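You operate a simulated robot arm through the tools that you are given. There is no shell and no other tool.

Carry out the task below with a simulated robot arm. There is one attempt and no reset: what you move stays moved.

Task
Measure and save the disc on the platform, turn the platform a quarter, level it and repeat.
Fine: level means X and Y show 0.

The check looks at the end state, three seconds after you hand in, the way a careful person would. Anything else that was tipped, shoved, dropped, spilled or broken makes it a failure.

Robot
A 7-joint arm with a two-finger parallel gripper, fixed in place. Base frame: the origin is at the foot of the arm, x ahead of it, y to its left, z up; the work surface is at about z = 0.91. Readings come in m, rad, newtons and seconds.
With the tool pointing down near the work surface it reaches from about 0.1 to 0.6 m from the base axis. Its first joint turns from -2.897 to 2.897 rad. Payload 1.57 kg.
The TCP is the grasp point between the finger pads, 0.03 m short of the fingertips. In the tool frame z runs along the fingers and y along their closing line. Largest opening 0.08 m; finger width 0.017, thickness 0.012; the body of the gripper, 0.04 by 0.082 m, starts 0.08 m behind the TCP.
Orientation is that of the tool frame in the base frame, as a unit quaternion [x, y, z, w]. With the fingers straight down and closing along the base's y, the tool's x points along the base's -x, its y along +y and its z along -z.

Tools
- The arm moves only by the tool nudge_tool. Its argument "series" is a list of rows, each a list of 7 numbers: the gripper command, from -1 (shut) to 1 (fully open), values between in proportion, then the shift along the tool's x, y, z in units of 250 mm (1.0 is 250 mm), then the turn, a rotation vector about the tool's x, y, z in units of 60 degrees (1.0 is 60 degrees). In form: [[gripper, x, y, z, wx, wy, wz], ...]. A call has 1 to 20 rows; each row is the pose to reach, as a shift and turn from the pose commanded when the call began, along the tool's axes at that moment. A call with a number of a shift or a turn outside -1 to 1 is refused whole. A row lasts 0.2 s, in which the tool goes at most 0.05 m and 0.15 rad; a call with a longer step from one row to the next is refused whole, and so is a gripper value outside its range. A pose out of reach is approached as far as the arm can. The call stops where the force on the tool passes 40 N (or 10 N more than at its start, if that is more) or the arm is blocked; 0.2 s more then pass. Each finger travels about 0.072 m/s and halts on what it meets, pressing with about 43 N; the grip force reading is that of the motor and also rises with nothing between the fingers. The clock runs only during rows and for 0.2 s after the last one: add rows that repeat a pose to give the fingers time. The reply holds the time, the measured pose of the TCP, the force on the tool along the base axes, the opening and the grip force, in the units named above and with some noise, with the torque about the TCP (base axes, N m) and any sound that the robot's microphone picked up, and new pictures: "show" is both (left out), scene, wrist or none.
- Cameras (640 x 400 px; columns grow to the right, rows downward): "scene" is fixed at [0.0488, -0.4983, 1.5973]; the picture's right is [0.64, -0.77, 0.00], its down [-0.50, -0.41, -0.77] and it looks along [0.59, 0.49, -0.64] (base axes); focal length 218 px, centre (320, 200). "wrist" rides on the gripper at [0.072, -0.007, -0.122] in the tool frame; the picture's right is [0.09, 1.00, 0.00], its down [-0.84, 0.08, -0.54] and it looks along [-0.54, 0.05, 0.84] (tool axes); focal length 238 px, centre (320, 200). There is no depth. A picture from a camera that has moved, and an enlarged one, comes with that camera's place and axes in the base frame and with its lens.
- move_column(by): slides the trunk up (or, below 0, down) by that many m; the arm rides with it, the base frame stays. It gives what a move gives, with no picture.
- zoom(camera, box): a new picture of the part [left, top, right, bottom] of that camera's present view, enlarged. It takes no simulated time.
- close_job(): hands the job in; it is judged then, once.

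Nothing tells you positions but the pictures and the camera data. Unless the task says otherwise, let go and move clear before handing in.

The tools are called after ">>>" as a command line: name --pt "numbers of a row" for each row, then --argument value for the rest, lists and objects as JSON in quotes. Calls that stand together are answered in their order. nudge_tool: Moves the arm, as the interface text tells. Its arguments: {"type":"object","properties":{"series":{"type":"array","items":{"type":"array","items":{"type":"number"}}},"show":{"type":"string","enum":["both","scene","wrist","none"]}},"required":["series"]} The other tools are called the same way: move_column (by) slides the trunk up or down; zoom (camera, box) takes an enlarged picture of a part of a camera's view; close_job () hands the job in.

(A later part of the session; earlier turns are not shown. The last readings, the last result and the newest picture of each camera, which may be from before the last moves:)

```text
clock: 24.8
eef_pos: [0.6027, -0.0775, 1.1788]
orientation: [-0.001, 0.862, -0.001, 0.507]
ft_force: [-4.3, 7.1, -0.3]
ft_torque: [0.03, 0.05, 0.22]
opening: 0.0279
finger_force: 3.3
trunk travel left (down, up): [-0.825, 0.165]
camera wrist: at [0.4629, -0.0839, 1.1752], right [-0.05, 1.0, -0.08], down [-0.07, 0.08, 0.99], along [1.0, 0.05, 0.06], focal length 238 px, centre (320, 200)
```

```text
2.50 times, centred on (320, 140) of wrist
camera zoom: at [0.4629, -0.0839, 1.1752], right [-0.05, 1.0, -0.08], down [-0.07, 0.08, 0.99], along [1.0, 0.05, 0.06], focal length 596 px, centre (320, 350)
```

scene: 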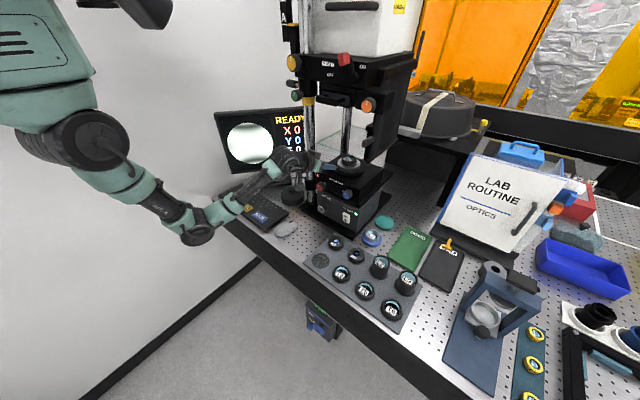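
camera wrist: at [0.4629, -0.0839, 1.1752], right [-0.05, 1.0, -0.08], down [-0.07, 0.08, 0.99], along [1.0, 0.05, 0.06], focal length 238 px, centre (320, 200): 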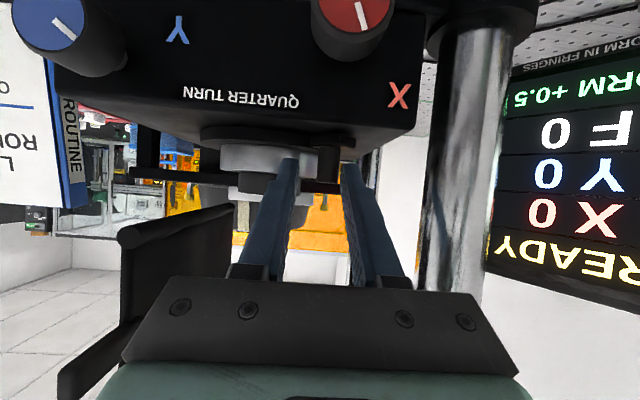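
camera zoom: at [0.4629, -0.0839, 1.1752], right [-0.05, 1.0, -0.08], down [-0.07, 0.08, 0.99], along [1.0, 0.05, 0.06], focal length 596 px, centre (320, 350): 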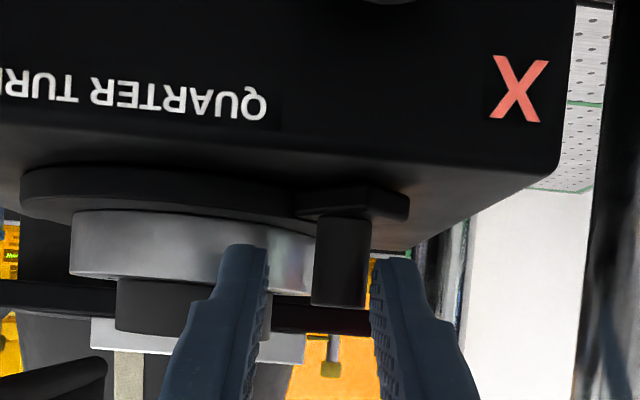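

The peg sprang back to its start position and the screen is back to READY 0/0, so something resists there. I'll centre the cage properly on the peg.

>>> nudge_tool --pt "-0.2 0 0.0 0 0 0 0" --pt "-0.2 0 0.034 0 0 0 0" --pt "-0.2 -0.0193 0.034 0.035 0 0 0" --pt "-0.35 -0.0193 0.034 0.035 0 0 0" --pt "-0.48 -0.0193 0.034 0.035 0 0 0" --pt "-0.48 -0.0193 0.034 0.035 0 0 0" --show "none"

>>> zoom --camera "scene" --box '[320, 145, 400, 205]'

>>> zoom --camera "wrist" --box '[220, 60, 420, 220]'

```text
clock: 26.2
eef_pos: [0.6132, -0.0699, 1.1785]
orientation: [0.0, 0.862, -0.002, 0.507]
ft_force: [0.2, -0.4, -1.0]
ft_torque: [0.01, -0.02, -0.03]
opening: 0.0211
finger_force: 0.1
trunk travel left (down, up): [-0.825, 0.165]
```

```text
6.67 times, centred on (360, 175) of scene
camera zoom: at [0.0488, -0.4983, 1.5973], right [0.64, -0.77, 0.0], down [-0.5, -0.41, -0.77], along [0.59, 0.49, -0.64], focal length 1456 px, centre (53, 367)
```

zoom: 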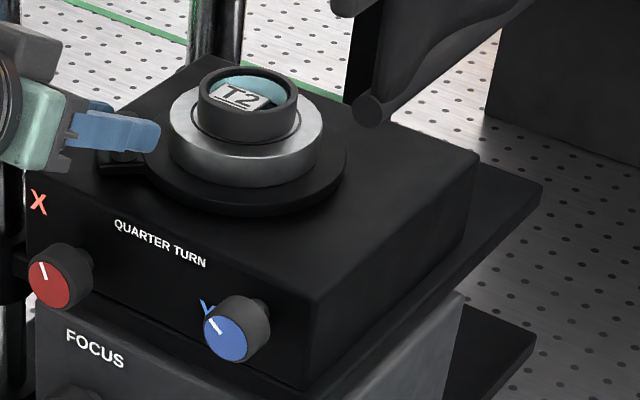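

```text
2.50 times, centred on (320, 140) of wrist
camera zoom: at [0.4732, -0.0761, 1.1752], right [-0.04, 1.0, -0.08], down [-0.07, 0.08, 0.99], along [1.0, 0.05, 0.06], focal length 596 px, centre (320, 350)
```

zoom: 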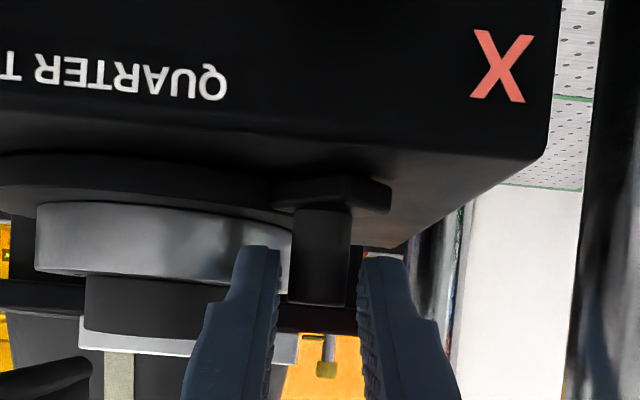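

The cage is now centred with no contact force. I'll follow the arc again in small steps.

>>> nudge_tool --pt "-0.48 0.011 -0.026 -0.02 0 0 0" --pt "-0.48 0.022 -0.0532 -0.04 0 0 0" --pt "-0.48 0.03 -0.085 -0.054 0 0 0" --pt "-0.48 0.0367 -0.1168 -0.0665 0 0 0"

>>> zoom --camera "scene" --box '[320, 145, 400, 205]'

>>> zoom --camera "wrist" --box '[220, 60, 420, 220]'

```text
clock: 27.2
eef_pos: [0.5954, -0.0999, 1.1797]
orientation: [-0.001, 0.862, -0.001, 0.507]
ft_force: [-0.6, 0.4, -0.6]
ft_torque: [0.0, 0.0, -0.04]
opening: 0.0214
finger_force: 0.2
trunk travel left (down, up): [-0.825, 0.165]
camera wrist: at [0.454, -0.1067, 1.1753], right [-0.04, 1.0, -0.08], down [-0.07, 0.08, 0.99], along [1.0, 0.05, 0.06], focal length 238 px, centre (320, 200)
```

scene: 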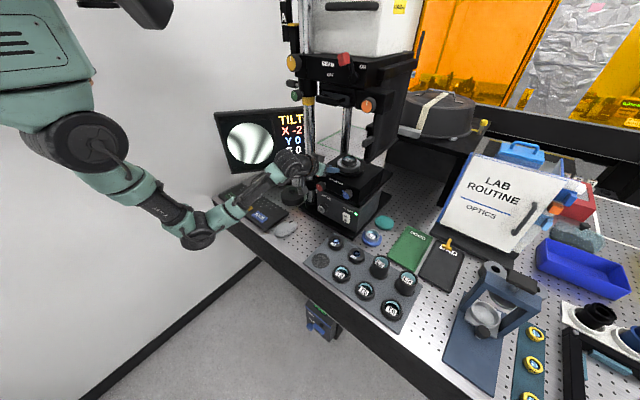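
wrist: 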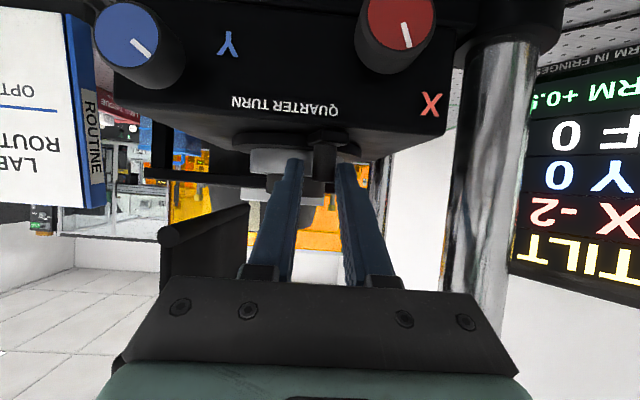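

```text
6.67 times, centred on (360, 175) of scene
camera zoom: at [0.0488, -0.4983, 1.5973], right [0.64, -0.77, 0.0], down [-0.5, -0.41, -0.77], along [0.59, 0.49, -0.64], focal length 1456 px, centre (53, 367)
```

zoom: 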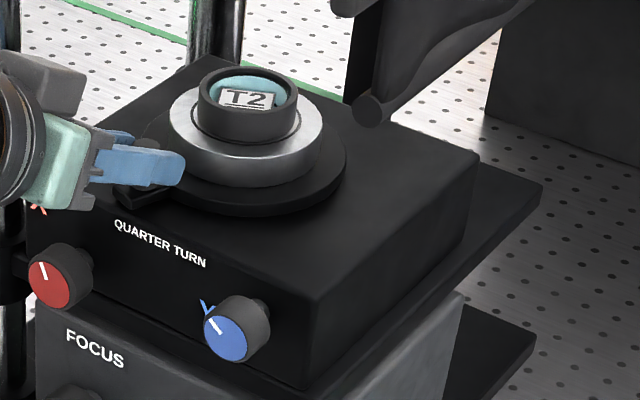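

```text
2.50 times, centred on (320, 140) of wrist
camera zoom: at [0.454, -0.1067, 1.1753], right [-0.04, 1.0, -0.08], down [-0.07, 0.08, 0.99], along [1.0, 0.05, 0.06], focal length 596 px, centre (320, 350)
```

zoom: 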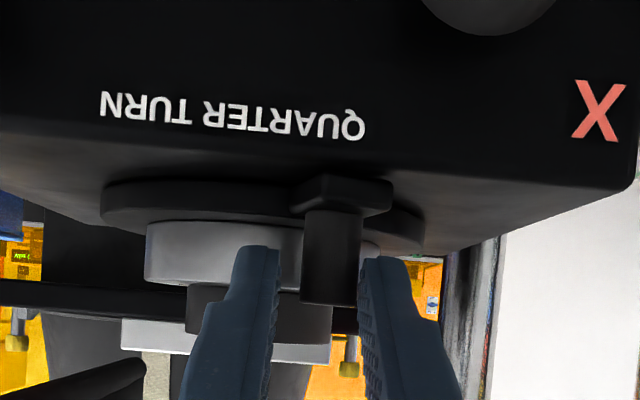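

It now turns freely; the disc label rotates with it and X reads -2. I'll continue along the arc to near 90°.

>>> nudge_tool --pt "-0.48 0.004 -0.035 -0.007 0 0 0" --pt "-0.48 0.0062 -0.0692 -0.0112 0 0 0" --pt "-0.48 0.005 -0.104 -0.009 0 0 0" --pt "-0.48 0.0035 -0.1392 -0.0063 0 0 0" --pt "-0.48 -0.002 -0.173 0.004 0 0 0" --pt "-0.48 -0.0077 -0.2056 0.014 0 0 0" --pt "-0.48 -0.0164 -0.2356 0.03 0 0 0" --pt "-0.48 -0.0164 -0.2356 0.03 0 0 0"

>>> zoom --camera "scene" --box '[320, 145, 400, 205]'

>>> zoom --camera "wrist" --box '[220, 60, 420, 220]'

```text
clock: 29.0
eef_pos: [0.6023, -0.1589, 1.1776]
orientation: [-0.001, 0.861, -0.001, 0.508]
ft_force: [-0.2, -1.3, 0.2]
ft_torque: [0.0, -0.02, 0.0]
opening: 0.0209
finger_force: 0.0
trunk travel left (down, up): [-0.825, 0.165]
camera wrist: at [0.4617, -0.1649, 1.1746], right [-0.04, 1.0, -0.08], down [-0.07, 0.08, 0.99], along [1.0, 0.05, 0.06], focal length 238 px, centre (320, 200)
```

scene: 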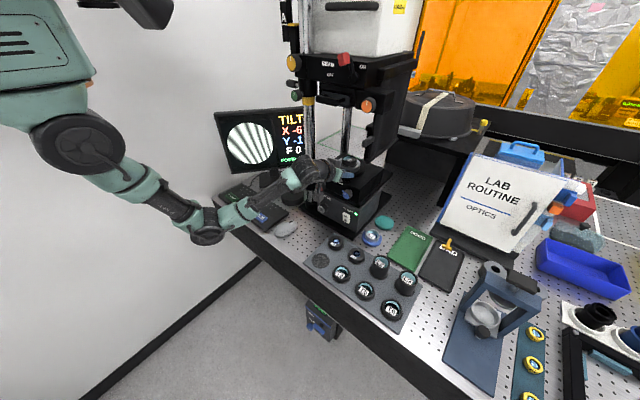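
wrist: 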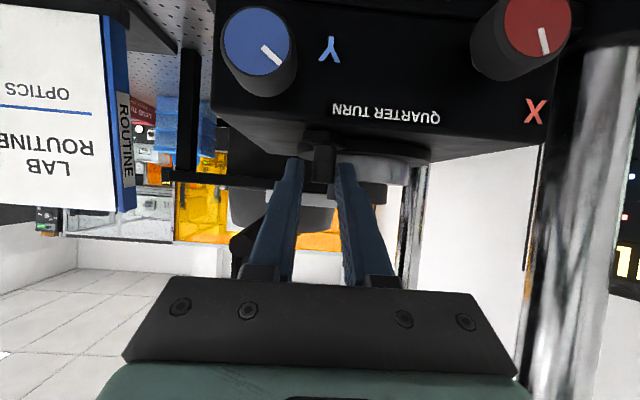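

```text
6.67 times, centred on (360, 175) of scene
camera zoom: at [0.0488, -0.4983, 1.5973], right [0.64, -0.77, 0.0], down [-0.5, -0.41, -0.77], along [0.59, 0.49, -0.64], focal length 1456 px, centre (53, 367)
```

zoom: 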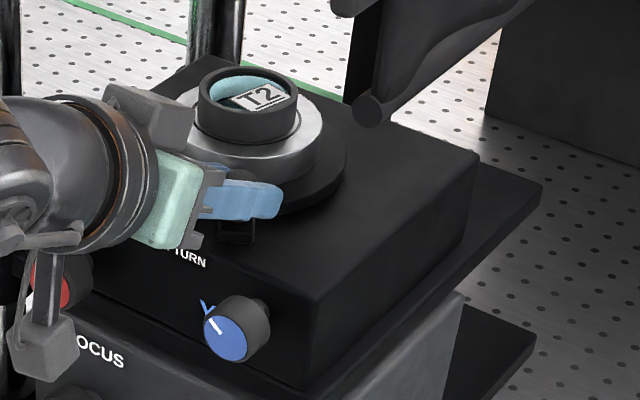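

```text
2.50 times, centred on (320, 140) of wrist
camera zoom: at [0.4617, -0.1649, 1.1746], right [-0.04, 1.0, -0.08], down [-0.07, 0.08, 0.99], along [1.0, 0.05, 0.06], focal length 596 px, centre (320, 350)
```

zoom: 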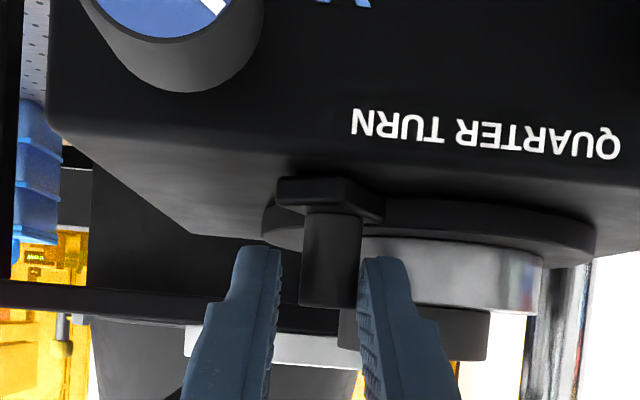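

It's near 82°, with X about -6 and Y -1. I'll ease on to 90° and feel for a stop or detent.

>>> nudge_tool --pt "-0.48 -0.005 -0.014 0.0095 0 0 0" --pt "-0.48 -0.0106 -0.0276 0.0193 0 0 0" --pt "-0.48 -0.0137 -0.0346 0.025 0 0 0" --pt "-0.48 -0.0137 -0.0346 0.025 0 0 0"

>>> zoom --camera "scene" --box '[320, 145, 400, 205]'

>>> zoom --camera "wrist" --box '[220, 60, 420, 220]'

>>> zoom --camera "scene" --box '[210, 100, 310, 180]'

```text
clock: 30.0
eef_pos: [0.6107, -0.1682, 1.1798]
orientation: [0.001, 0.862, -0.002, 0.508]
ft_force: [0.0, -0.5, 0.4]
ft_torque: [-0.03, 0.01, 0.0]
opening: 0.0208
finger_force: 0.1
trunk travel left (down, up): [-0.825, 0.165]
camera wrist: at [0.4699, -0.1731, 1.1748], right [-0.04, 1.0, -0.08], down [-0.07, 0.08, 0.99], along [1.0, 0.05, 0.06], focal length 238 px, centre (320, 200)
```

scene: 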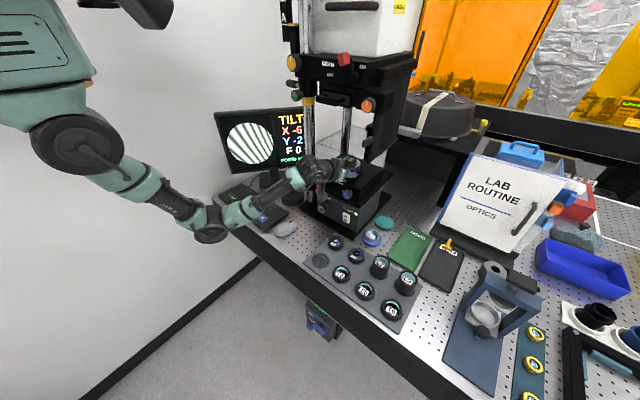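
wrist: 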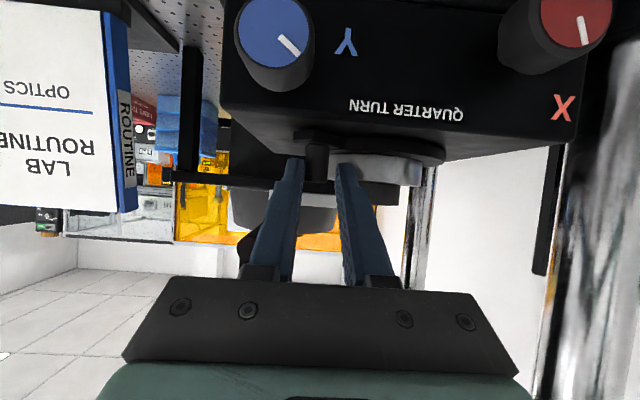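

```text
6.67 times, centred on (360, 175) of scene
camera zoom: at [0.0488, -0.4983, 1.5973], right [0.64, -0.77, 0.0], down [-0.5, -0.41, -0.77], along [0.59, 0.49, -0.64], focal length 1456 px, centre (53, 367)
```

zoom: 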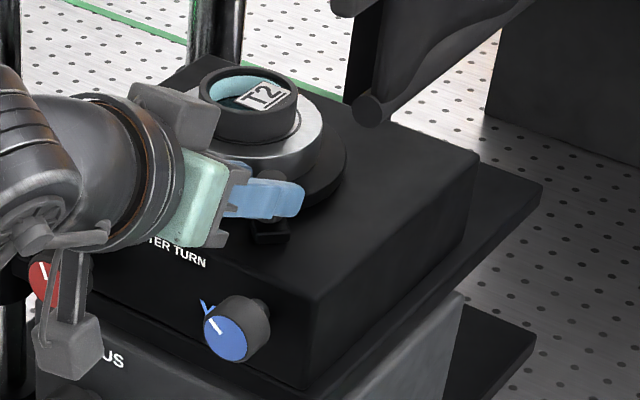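

```text
2.50 times, centred on (320, 140) of wrist
camera zoom: at [0.4699, -0.1731, 1.1748], right [-0.04, 1.0, -0.08], down [-0.07, 0.08, 0.99], along [1.0, 0.05, 0.06], focal length 596 px, centre (320, 350)
```

zoom: 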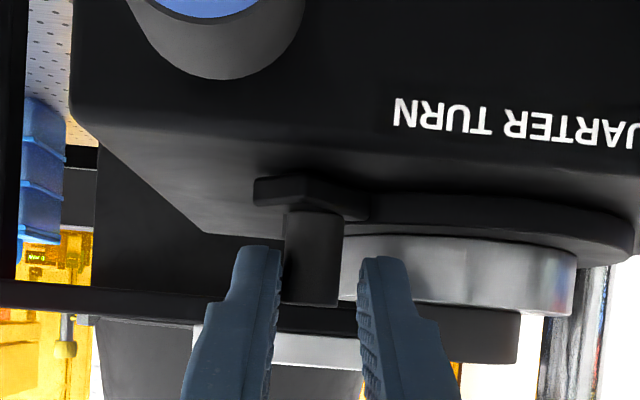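

```text
5.00 times, centred on (260, 140) of scene
camera zoom: at [0.0488, -0.4983, 1.5973], right [0.64, -0.77, 0.0], down [-0.5, -0.41, -0.77], along [0.59, 0.49, -0.64], focal length 1092 px, centre (620, 500)
```

zoom: 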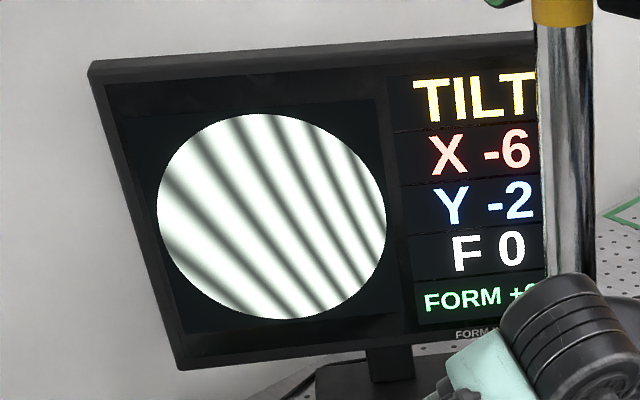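

The peg has run slightly ahead of the fingers, as if a detent pulled it in at 90°. I'll withdraw straight back without opening and check that it stays.

>>> nudge_tool --pt "-0.48 0 0.003 -0.06 0 0 0" --pt "-0.48 0 0.003 -0.14 0 0 0" --pt "-0.48 0 0.003 -0.26 0 0 0" --pt "-0.48 0 0.003 -0.38 0 0 0" --pt "-0.48 0 0.003 -0.38 0 0 0"

>>> zoom --camera "scene" --box '[320, 145, 400, 205]'

>>> zoom --camera "wrist" --box '[180, 60, 480, 220]'

>>> zoom --camera "scene" --box '[210, 100, 310, 180]'

```text
clock: 31.2
eef_pos: [0.527, -0.1659, 1.2261]
orientation: [-0.001, 0.862, -0.001, 0.507]
ft_force: [-0.1, 0.4, 0.0]
ft_torque: [0.01, -0.03, -0.04]
opening: 0.0208
finger_force: 0.0
trunk travel left (down, up): [-0.825, 0.165]
camera wrist: at [0.3863, -0.172, 1.2223], right [-0.04, 1.0, -0.08], down [-0.07, 0.08, 0.99], along [1.0, 0.05, 0.06], focal length 238 px, centre (320, 200)
```

scene: 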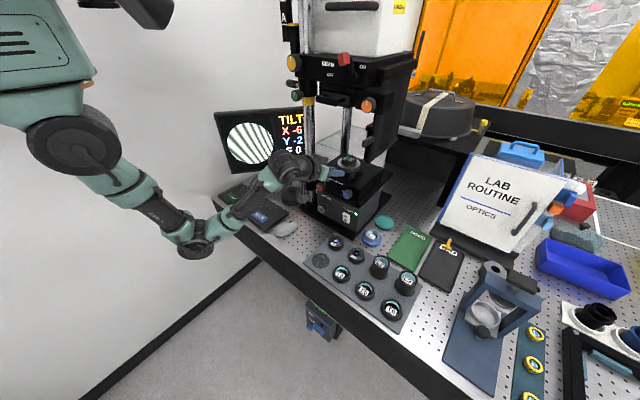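
wrist: 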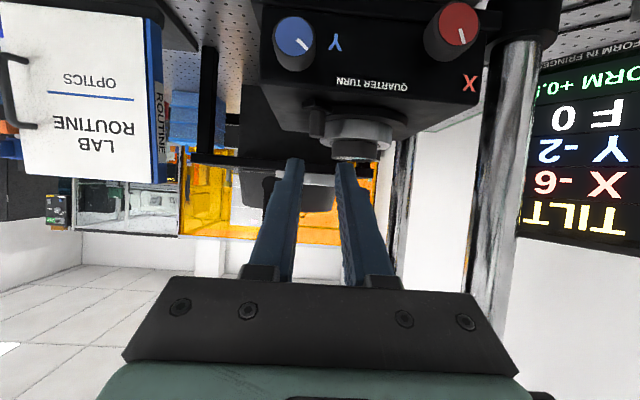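

```text
6.67 times, centred on (360, 175) of scene
camera zoom: at [0.0488, -0.4983, 1.5973], right [0.64, -0.77, 0.0], down [-0.5, -0.41, -0.77], along [0.59, 0.49, -0.64], focal length 1456 px, centre (53, 367)
```

zoom: 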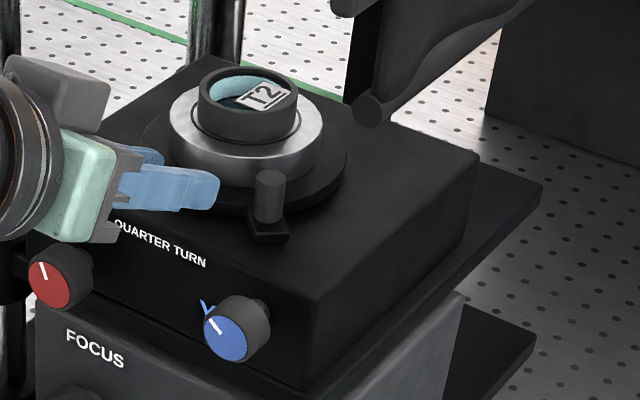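

```text
2.13 times, centred on (330, 140) of wrist
camera zoom: at [0.3863, -0.172, 1.2223], right [-0.04, 1.0, -0.08], down [-0.07, 0.08, 0.99], along [1.0, 0.05, 0.06], focal length 508 px, centre (299, 328)
```

zoom: 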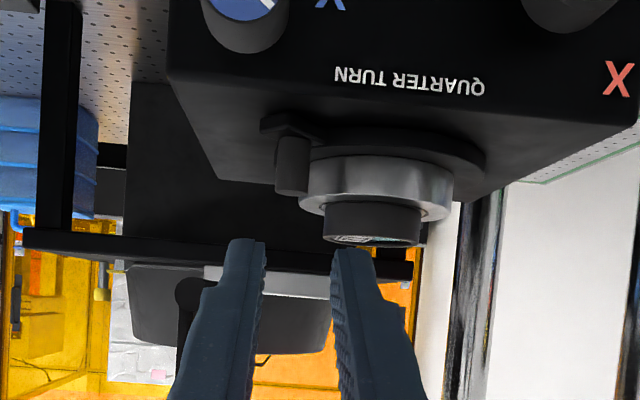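

```text
5.00 times, centred on (260, 140) of scene
camera zoom: at [0.0488, -0.4983, 1.5973], right [0.64, -0.77, 0.0], down [-0.5, -0.41, -0.77], along [0.59, 0.49, -0.64], focal length 1092 px, centre (620, 500)
```

zoom: 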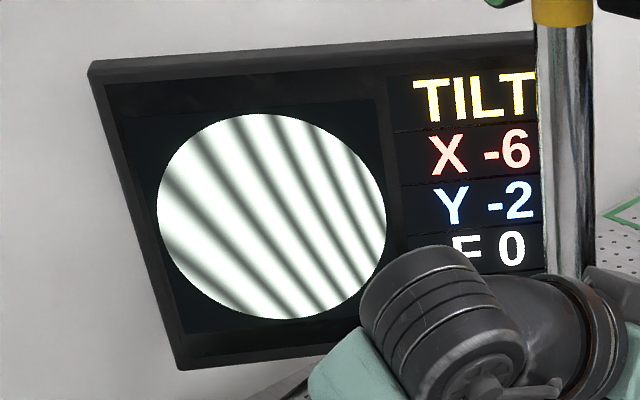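

The quarter turn holds: the peg is at about (0.630, -0.167) and the screen reads X -6, Y -2. Next I'll bring the tool horizontal so I can grip and twist the knobs, Y at about (0.55, -0.19, 1.13) and X at about (0.55, -0.08, 1.11).

>>> nudge_tool --pt "0.4 0 -0.02 0 0 -0.12 0" --pt "0.4 0 -0.04 0 0 -0.24 0" --pt "0.4 0 -0.06 0 0 -0.36 0" --pt "0.4 0 -0.09 0 0 -0.48 0" --pt "0.4 0 -0.09 0 0 -0.48 0"

```text
clock: 32.4
eef_pos: [0.5283, -0.1901, 1.227]
orientation: [0.0, 0.707, -0.001, 0.707]
ft_force: [0.1, -0.4, 0.1]
ft_torque: [-0.04, 0.01, 0.01]
opening: 0.056
finger_force: 0.2
trunk travel left (down, up): [-0.825, 0.165]
camera wrist: at [0.4057, -0.1953, 1.1535], right [0.0, 1.0, -0.09], down [-0.54, 0.08, 0.84], along [0.84, 0.05, 0.54], focal length 238 px, centre (320, 200)
```

scene: 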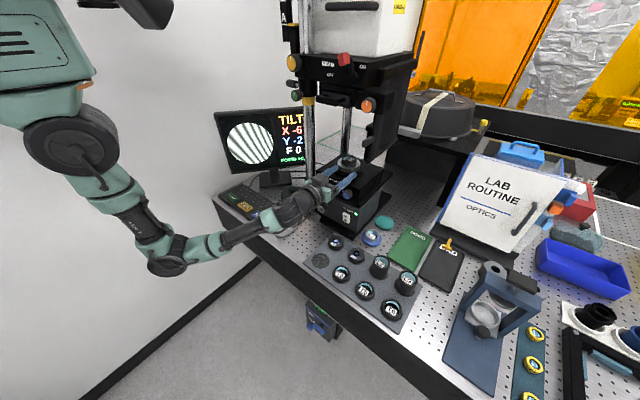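
wrist: 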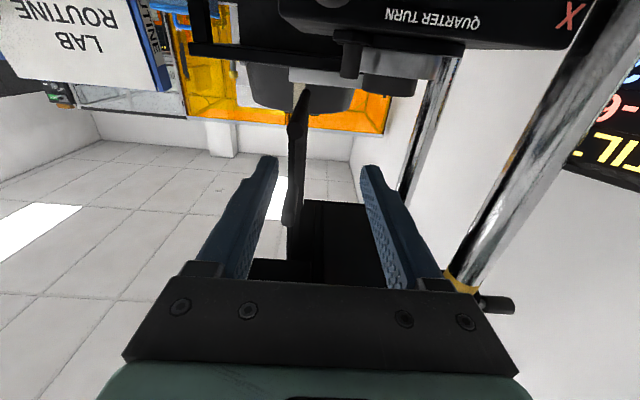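

The tool is now horizontal. I'll back off and come down level with the blue Y knob.

>>> nudge_tool --pt "0.4 0 0 -0.12 0 0 0" --pt "0.4 0.1 0 -0.18 0 0 0" --pt "0.4 0.25 0 -0.18 0 0 0" --pt "0.4 0.396 0 -0.18 0 0 0" --pt "0.4 0.396 0 -0.18 0 0 0"

>>> zoom --camera "scene" --box '[290, 140, 410, 230]'

```text
clock: 33.6
eef_pos: [0.4832, -0.1885, 1.1268]
orientation: [0.0, 0.709, -0.001, 0.706]
ft_force: [-0.5, 0.2, -0.1]
ft_torque: [0.01, -0.01, -0.01]
opening: 0.0559
finger_force: 0.1
trunk travel left (down, up): [-0.825, 0.165]
camera wrist: at [0.3613, -0.1951, 1.055], right [0.0, 1.0, -0.09], down [-0.54, 0.08, 0.84], along [0.84, 0.05, 0.54], focal length 238 px, centre (320, 200)
```

scene: 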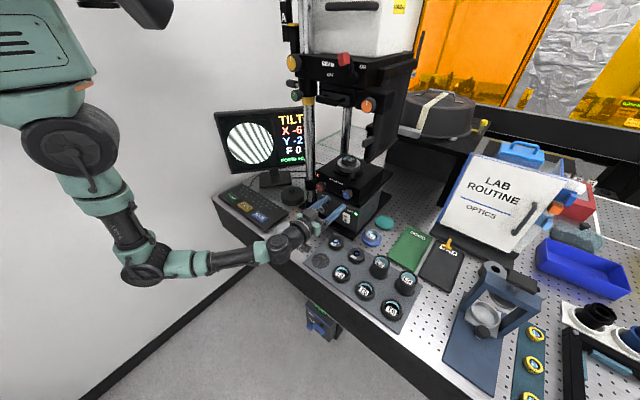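
wrist: 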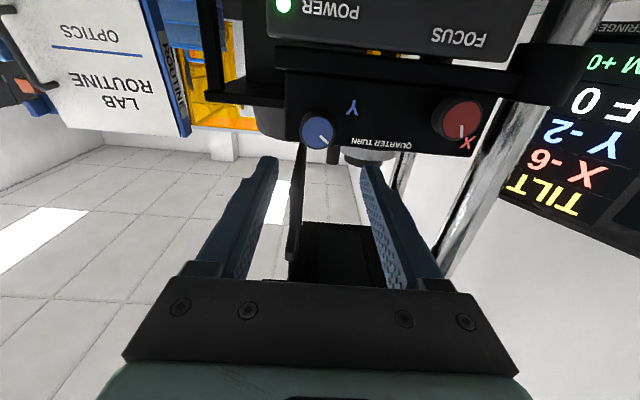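

```text
4.44 times, centred on (350, 185) of scene
camera zoom: at [0.0488, -0.4983, 1.5973], right [0.64, -0.77, 0.0], down [-0.5, -0.41, -0.77], along [0.59, 0.49, -0.64], focal length 971 px, centre (187, 267)
```

zoom: 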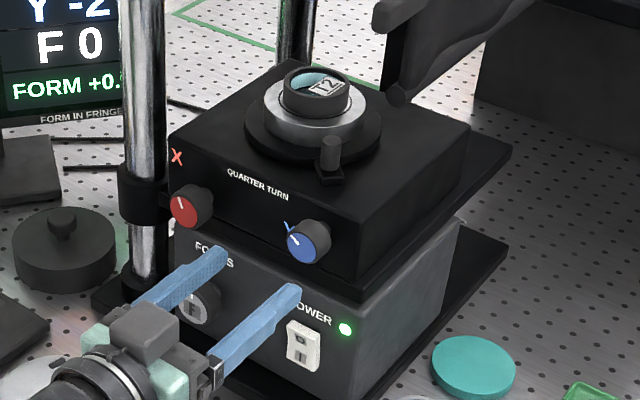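

I've refined the Y knob face to about (0.567, -0.190, 1.117). I'll move the open fingers around it and then close.

>>> nudge_tool --pt "0.2 0.039 -0.005 0.1 0 0 0" --pt "0.2 0.039 -0.005 0.2 0 0 0" --pt "0.2 0.039 -0.005 0.28 0 0 0" --pt "0.2 0.039 -0.005 0.28 0 0 0"

>>> zoom --camera "scene" --box '[320, 160, 380, 220]'

>>> zoom --camera "wrist" --box '[220, 80, 420, 220]'

```text
clock: 34.6
eef_pos: [0.5533, -0.1909, 1.1176]
orientation: [0.0, 0.708, -0.002, 0.706]
ft_force: [0.4, 0.2, 0.3]
ft_torque: [0.02, -0.03, -0.03]
opening: 0.0481
finger_force: 0.0
trunk travel left (down, up): [-0.825, 0.165]
camera wrist: at [0.4313, -0.1978, 1.0452], right [0.0, 1.0, -0.1], down [-0.54, 0.08, 0.84], along [0.84, 0.05, 0.54], focal length 238 px, centre (320, 200)
```

scene: 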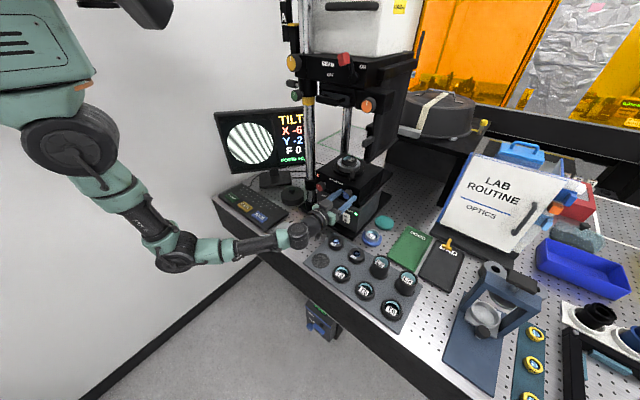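
wrist: 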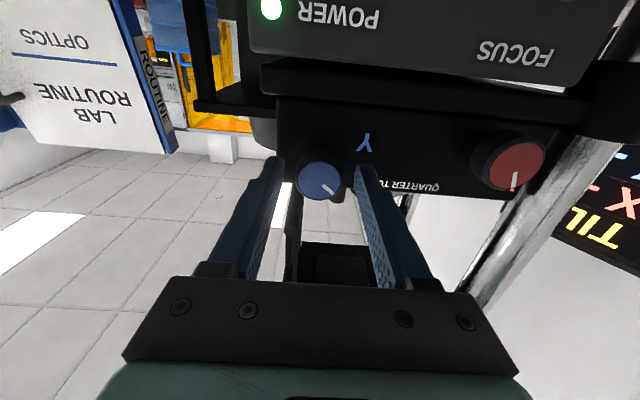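

```text
6.67 times, centred on (350, 190) of scene
camera zoom: at [0.0488, -0.4983, 1.5973], right [0.64, -0.77, 0.0], down [-0.5, -0.41, -0.77], along [0.59, 0.49, -0.64], focal length 1456 px, centre (120, 267)
```

zoom: 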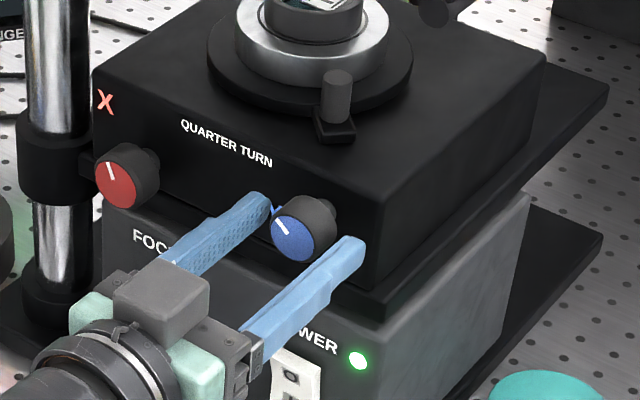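

```text
2.86 times, centred on (320, 150) of wrist
camera zoom: at [0.4313, -0.1978, 1.0452], right [0.0, 1.0, -0.1], down [-0.54, 0.08, 0.84], along [0.84, 0.05, 0.54], focal length 681 px, centre (320, 343)
```

zoom: 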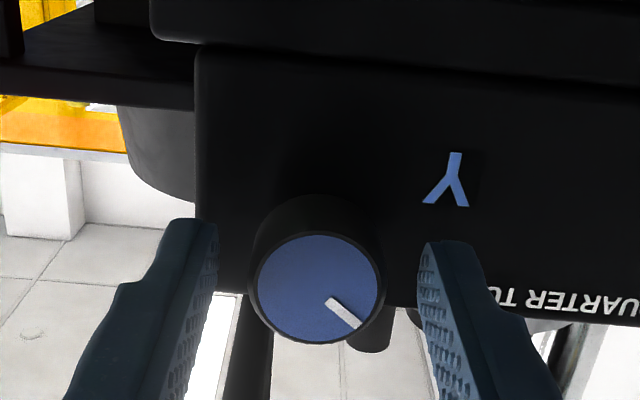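

The fingers straddle the Y knob well. I'll close on it and make a small test twist.

>>> nudge_tool --pt "-1 0 0 0 0 0 0" --pt "-1 0 0 0 0 0 0" --pt "-1 0 0 0 0 0 0" --pt "-1 0 0 0 0 0 0.1" --pt "-1 0 0 0 0 0 0.2" --pt "-1 0 0 0 0 0 0.3" --pt "-1 0 0 0 0 0 0.3"

>>> zoom --camera "scene" --box '[210, 100, 310, 180]'

>>> zoom --camera "scene" --box '[320, 160, 380, 220]'

```text
clock: 36.2
eef_pos: [0.5531, -0.1909, 1.1172]
orientation: [0.11, 0.7, 0.11, 0.697]
ft_force: [7.8, -4.4, 2.5]
ft_torque: [0.03, 0.0, 0.04]
opening: 0.0315
finger_force: 40.5
trunk travel left (down, up): [-0.825, 0.165]
camera wrist: at [0.4314, -0.1752, 1.0466], right [0.0, 0.98, 0.22], down [-0.54, -0.18, 0.82], along [0.84, -0.12, 0.53], focal length 238 px, centre (320, 200)
```

scene: 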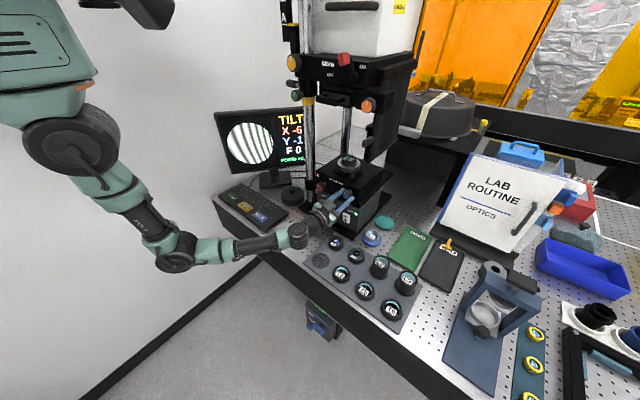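
wrist: 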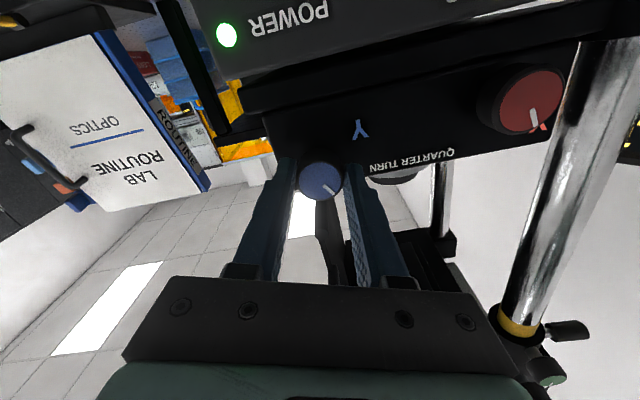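

```text
5.00 times, centred on (260, 140) of scene
camera zoom: at [0.0488, -0.4983, 1.5973], right [0.64, -0.77, 0.0], down [-0.5, -0.41, -0.77], along [0.59, 0.49, -0.64], focal length 1092 px, centre (620, 500)
```

zoom: 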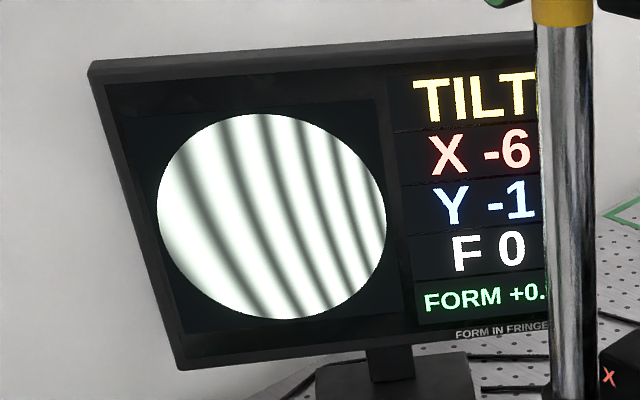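

```text
6.67 times, centred on (350, 190) of scene
camera zoom: at [0.0488, -0.4983, 1.5973], right [0.64, -0.77, 0.0], down [-0.5, -0.41, -0.77], along [0.59, 0.49, -0.64], focal length 1456 px, centre (120, 267)
```

zoom: 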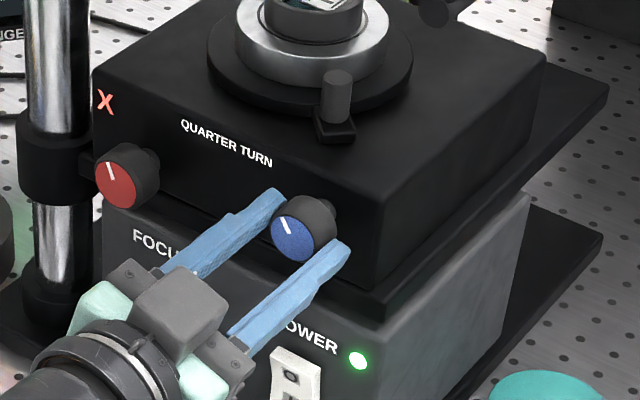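

Clockwise is right: Y went from -2 to -1 for about 18°. I'll continue in small steps towards 0.

>>> nudge_tool --pt "-1 0 0 0 0 0 0.1" --pt "-1 0 0 0 0 0 0.2" --pt "-1 0 0 0 0 0 0.2" --show "none"

>>> zoom --camera "scene" --box '[210, 100, 310, 180]'

```text
clock: 37.0
eef_pos: [0.5542, -0.1926, 1.1173]
orientation: [0.182, 0.684, 0.182, 0.682]
ft_force: [8.0, -5.2, 6.2]
ft_torque: [-0.02, -0.1, 0.25]
opening: 0.0316
finger_force: 40.6
trunk travel left (down, up): [-0.825, 0.165]
```

```text
5.00 times, centred on (260, 140) of scene
camera zoom: at [0.0488, -0.4983, 1.5973], right [0.64, -0.77, 0.0], down [-0.5, -0.41, -0.77], along [0.59, 0.49, -0.64], focal length 1092 px, centre (620, 500)
```

zoom: 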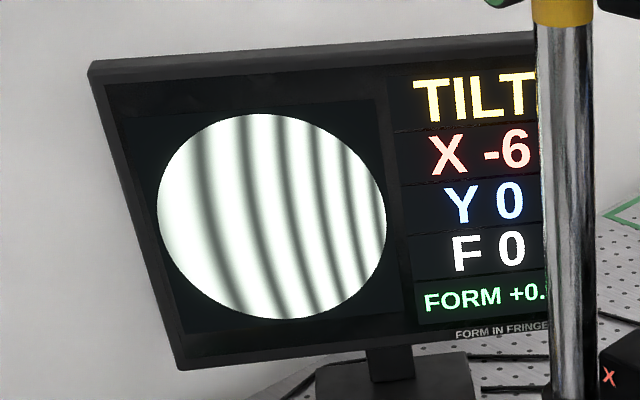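

Y shows 0. I'll add a small extra twist to sit inside the zero band, then open and withdraw.

>>> nudge_tool --pt "-1 0 0 0 0 0 0.06" --pt "-1 0 0 0 0 0 0.06" --pt "0.0 0 0 0 0 0 0.06" --pt "0.2 0 0 0 0 0 0.06" --pt "0.2 0 0 0 0 0 0.06"

>>> zoom --camera "scene" --box '[210, 100, 310, 180]'

>>> zoom --camera "scene" --box '[320, 160, 380, 220]'

```text
clock: 38.2
eef_pos: [0.5515, -0.1908, 1.1165]
orientation: [0.204, 0.679, 0.202, 0.676]
ft_force: [0.6, -0.4, -1.3]
ft_torque: [0.0, 0.0, 0.0]
opening: 0.048
finger_force: 0.1
trunk travel left (down, up): [-0.825, 0.165]
camera wrist: at [0.4306, -0.156, 1.0527], right [0.0, 0.88, 0.47], down [-0.54, -0.4, 0.74], along [0.84, -0.26, 0.47], focal length 238 px, centre (320, 200)
```

scene: 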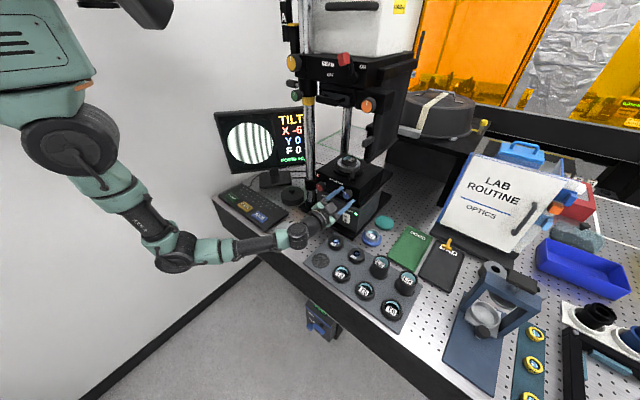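
wrist: 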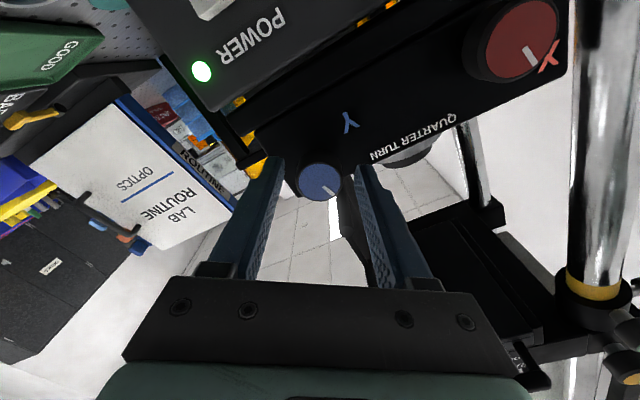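

```text
5.00 times, centred on (260, 140) of scene
camera zoom: at [0.0488, -0.4983, 1.5973], right [0.64, -0.77, 0.0], down [-0.5, -0.41, -0.77], along [0.59, 0.49, -0.64], focal length 1092 px, centre (620, 500)
```

zoom: 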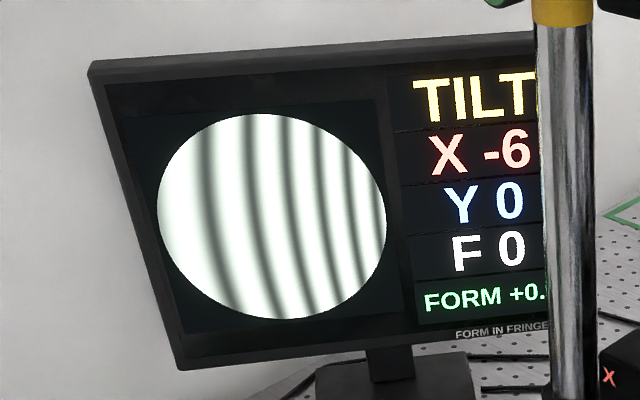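

```text
6.67 times, centred on (350, 190) of scene
camera zoom: at [0.0488, -0.4983, 1.5973], right [0.64, -0.77, 0.0], down [-0.5, -0.41, -0.77], along [0.59, 0.49, -0.64], focal length 1456 px, centre (120, 267)
```

zoom: 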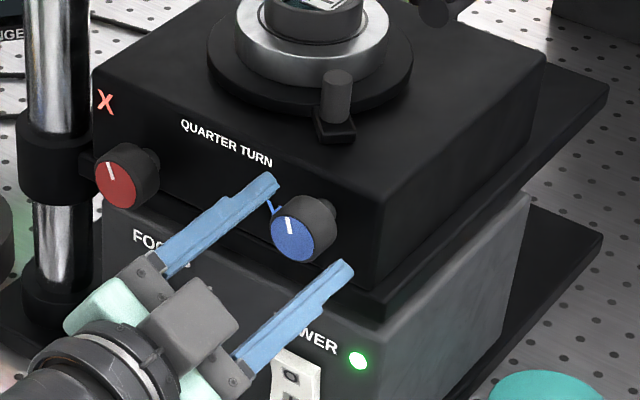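

Y is at 0 and released. I'll withdraw and unroll the wrist.

>>> nudge_tool --pt "0.2 0 0 -0.1 0 0 0" --pt "0.2 0 0 -0.2 0 0 -0.1" --pt "0.2 0 0 -0.26 0 0 -0.24" --pt "0.2 0 0 -0.26 0 0 -0.38" --pt "0.2 0 0 -0.26 0 0 -0.52" --pt "0.2 0 0 -0.26 0 0 -0.56" --pt "0.2 0 0 -0.26 0 0 -0.56"

```text
clock: 39.8
eef_pos: [0.4857, -0.1914, 1.1166]
orientation: [0.0, 0.708, -0.002, 0.706]
ft_force: [0.4, 0.4, -0.4]
ft_torque: [0.01, 0.01, 0.0]
opening: 0.0482
finger_force: 0.0
trunk travel left (down, up): [-0.825, 0.165]
camera wrist: at [0.3651, -0.1972, 1.0454], right [0.0, 1.0, -0.1], down [-0.54, 0.08, 0.84], along [0.84, 0.05, 0.54], focal length 238 px, centre (320, 200)
```

scene: 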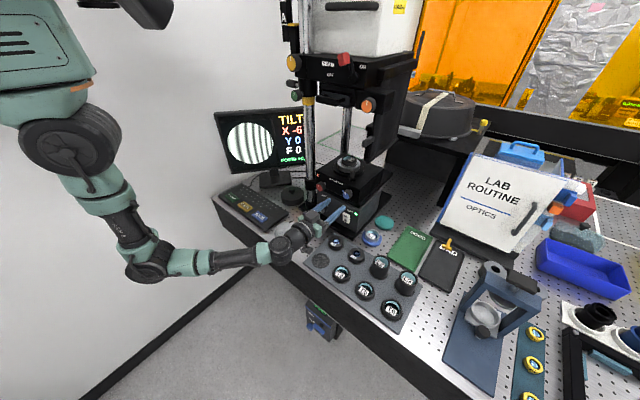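
wrist: 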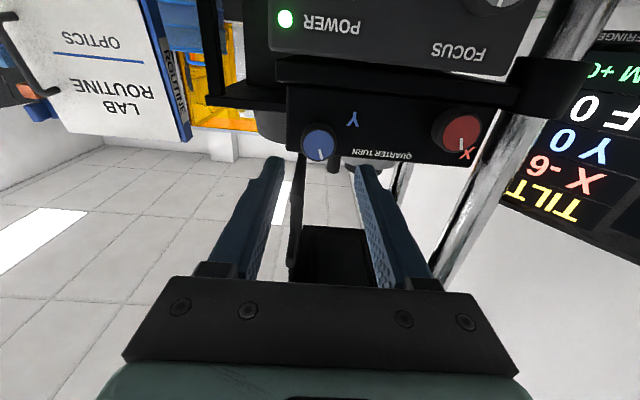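

Next is the red X knob, at about (0.568, -0.067, 1.095).

>>> nudge_tool --pt "0.2 0.02 0.15 0 0 0 0" --pt "0.2 0.05 0.3 0 0 0 0" --pt "0.2 0.086 0.45 0 0 0 0" --pt "0.2 0.086 0.496 0 0 0 0" --pt "0.2 0.086 0.496 0 0 0 0"

>>> zoom --camera "wrist" --box '[220, 60, 420, 200]'

>>> zoom --camera "scene" --box '[280, 150, 360, 220]'

```text
clock: 41.0
eef_pos: [0.4856, -0.0673, 1.096]
orientation: [-0.002, 0.708, 0.0, 0.706]
ft_force: [0.3, 0.0, 0.0]
ft_torque: [0.01, -0.02, 0.03]
opening: 0.0484
finger_force: 0.0
trunk travel left (down, up): [-0.825, 0.165]
camera wrist: at [0.3648, -0.0741, 1.0232], right [0.0, 1.0, -0.1], down [-0.54, 0.08, 0.84], along [0.84, 0.05, 0.54], focal length 238 px, centre (320, 200)
```

scene: 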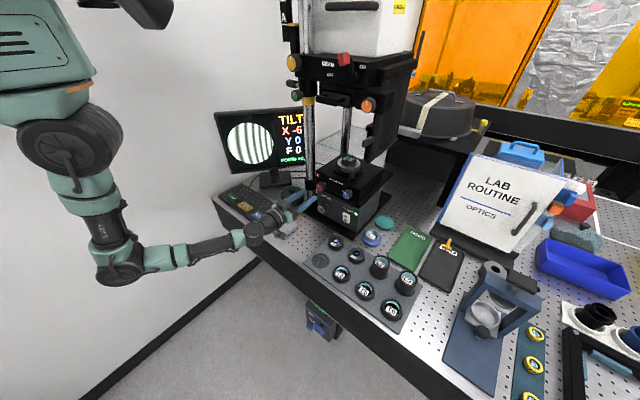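
wrist: 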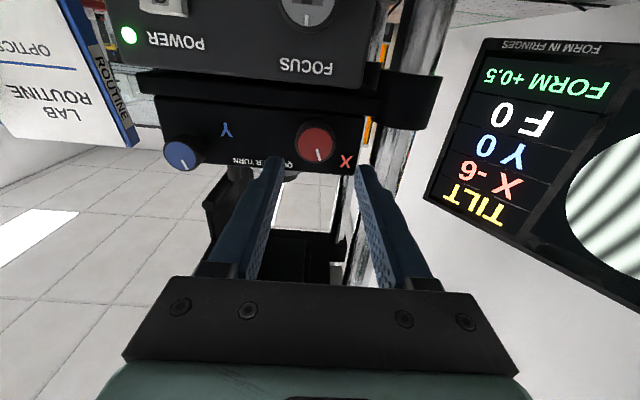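

```text
2.86 times, centred on (320, 130) of wrist
camera zoom: at [0.3648, -0.0741, 1.0232], right [0.0, 1.0, -0.1], down [-0.54, 0.08, 0.84], along [0.84, 0.05, 0.54], focal length 681 px, centre (320, 400)
```

zoom: 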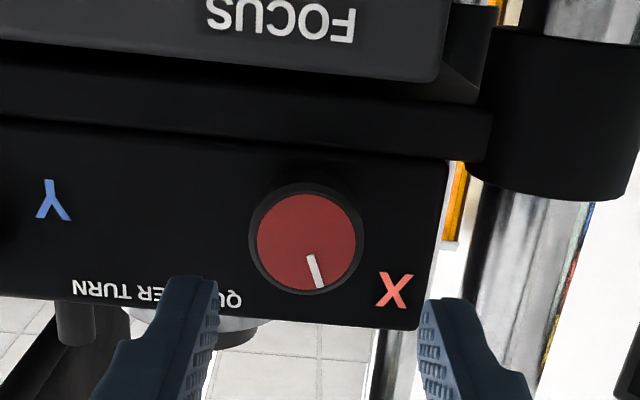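

```text
5.71 times, centred on (320, 185) of scene
camera zoom: at [0.0488, -0.4983, 1.5973], right [0.64, -0.77, 0.0], down [-0.5, -0.41, -0.77], along [0.59, 0.49, -0.64], focal length 1248 px, centre (320, 286)
```

zoom: 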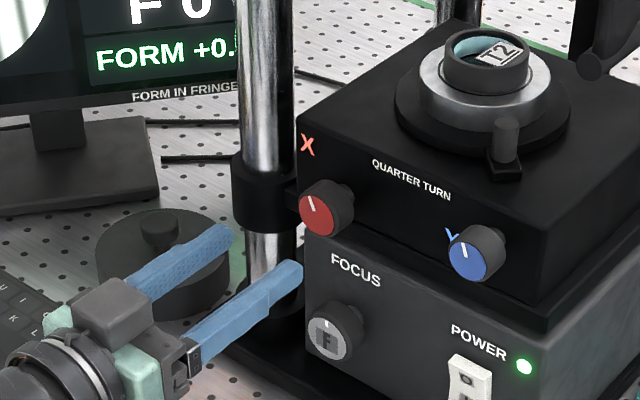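

The alignment is good; only y needs to shift -4 mm. X needs about 110° of twist, so I'll pre-roll counter-clockwise and then move forward around the knob.

>>> nudge_tool --pt "0.2 0 -0.016 0 0 0 -0.13" --pt "0.2 0 -0.016 0 0 0 -0.26" --pt "0.2 0 -0.016 0 0 0 -0.39" --pt "0.2 0 -0.016 0 0 0 -0.52" --pt "0.2 0 -0.016 0 0 0 -0.65" --pt "0.2 0 -0.016 0 0 0 -0.78" --pt "0.2 0 -0.016 0 0 0 -0.9" --pt "0.2 0 -0.016 0.1 0 0 -0.9" --pt "0.2 0 -0.016 0.2 0 0 -0.9" --pt "0.2 0 -0.016 0.27 0 0 -0.9" --pt "0.2 0 -0.016 0.27 0 0 -0.9"

>>> zoom --camera "wrist" --box '[220, 80, 420, 220]'

>>> zoom --camera "scene" --box '[280, 150, 360, 220]'

```text
clock: 43.4
eef_pos: [0.5527, -0.069, 1.0965]
orientation: [-0.323, 0.631, -0.321, 0.628]
ft_force: [-0.9, 0.3, -0.6]
ft_torque: [-0.02, 0.0, 0.0]
opening: 0.048
finger_force: 0.2
trunk travel left (down, up): [-0.825, 0.165]
camera wrist: at [0.4317, -0.1311, 1.0591], right [0.0, 0.51, -0.86], down [-0.54, 0.72, 0.43], along [0.84, 0.47, 0.27], focal length 238 px, centre (320, 200)
```

scene: 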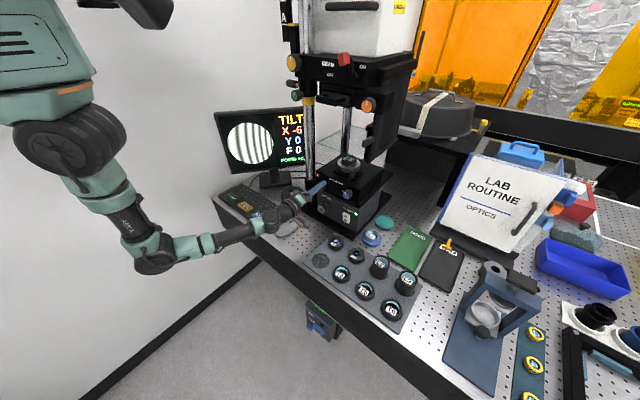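
wrist: 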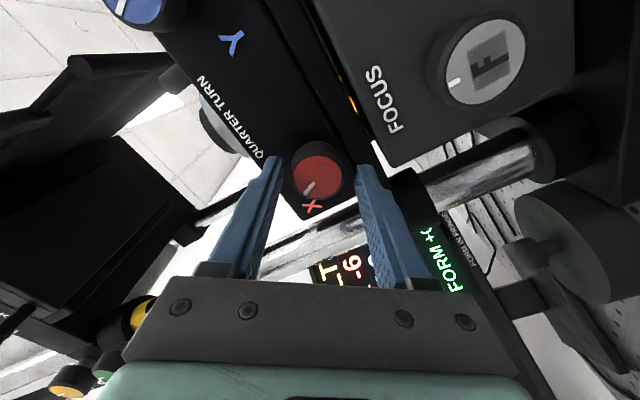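

```text
2.86 times, centred on (320, 150) of wrist
camera zoom: at [0.4317, -0.1311, 1.0591], right [0.0, 0.51, -0.86], down [-0.54, 0.72, 0.43], along [0.84, 0.47, 0.27], focal length 681 px, centre (320, 343)
```

zoom: 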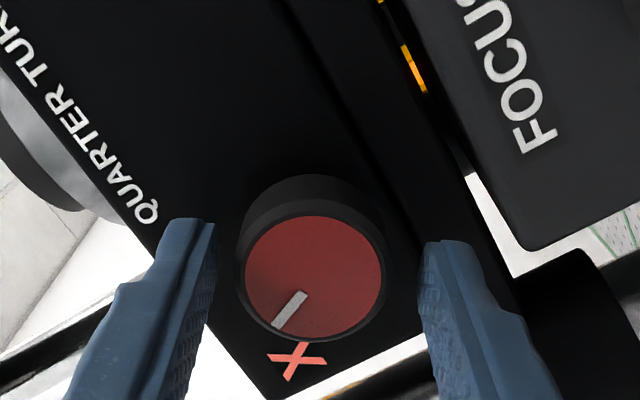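

```text
5.71 times, centred on (320, 185) of scene
camera zoom: at [0.0488, -0.4983, 1.5973], right [0.64, -0.77, 0.0], down [-0.5, -0.41, -0.77], along [0.59, 0.49, -0.64], focal length 1248 px, centre (320, 286)
```

zoom: 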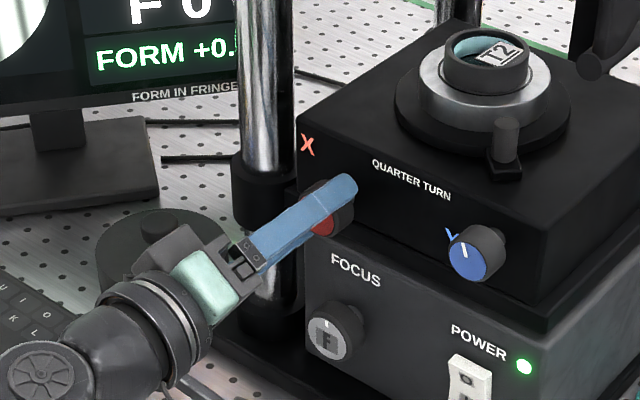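

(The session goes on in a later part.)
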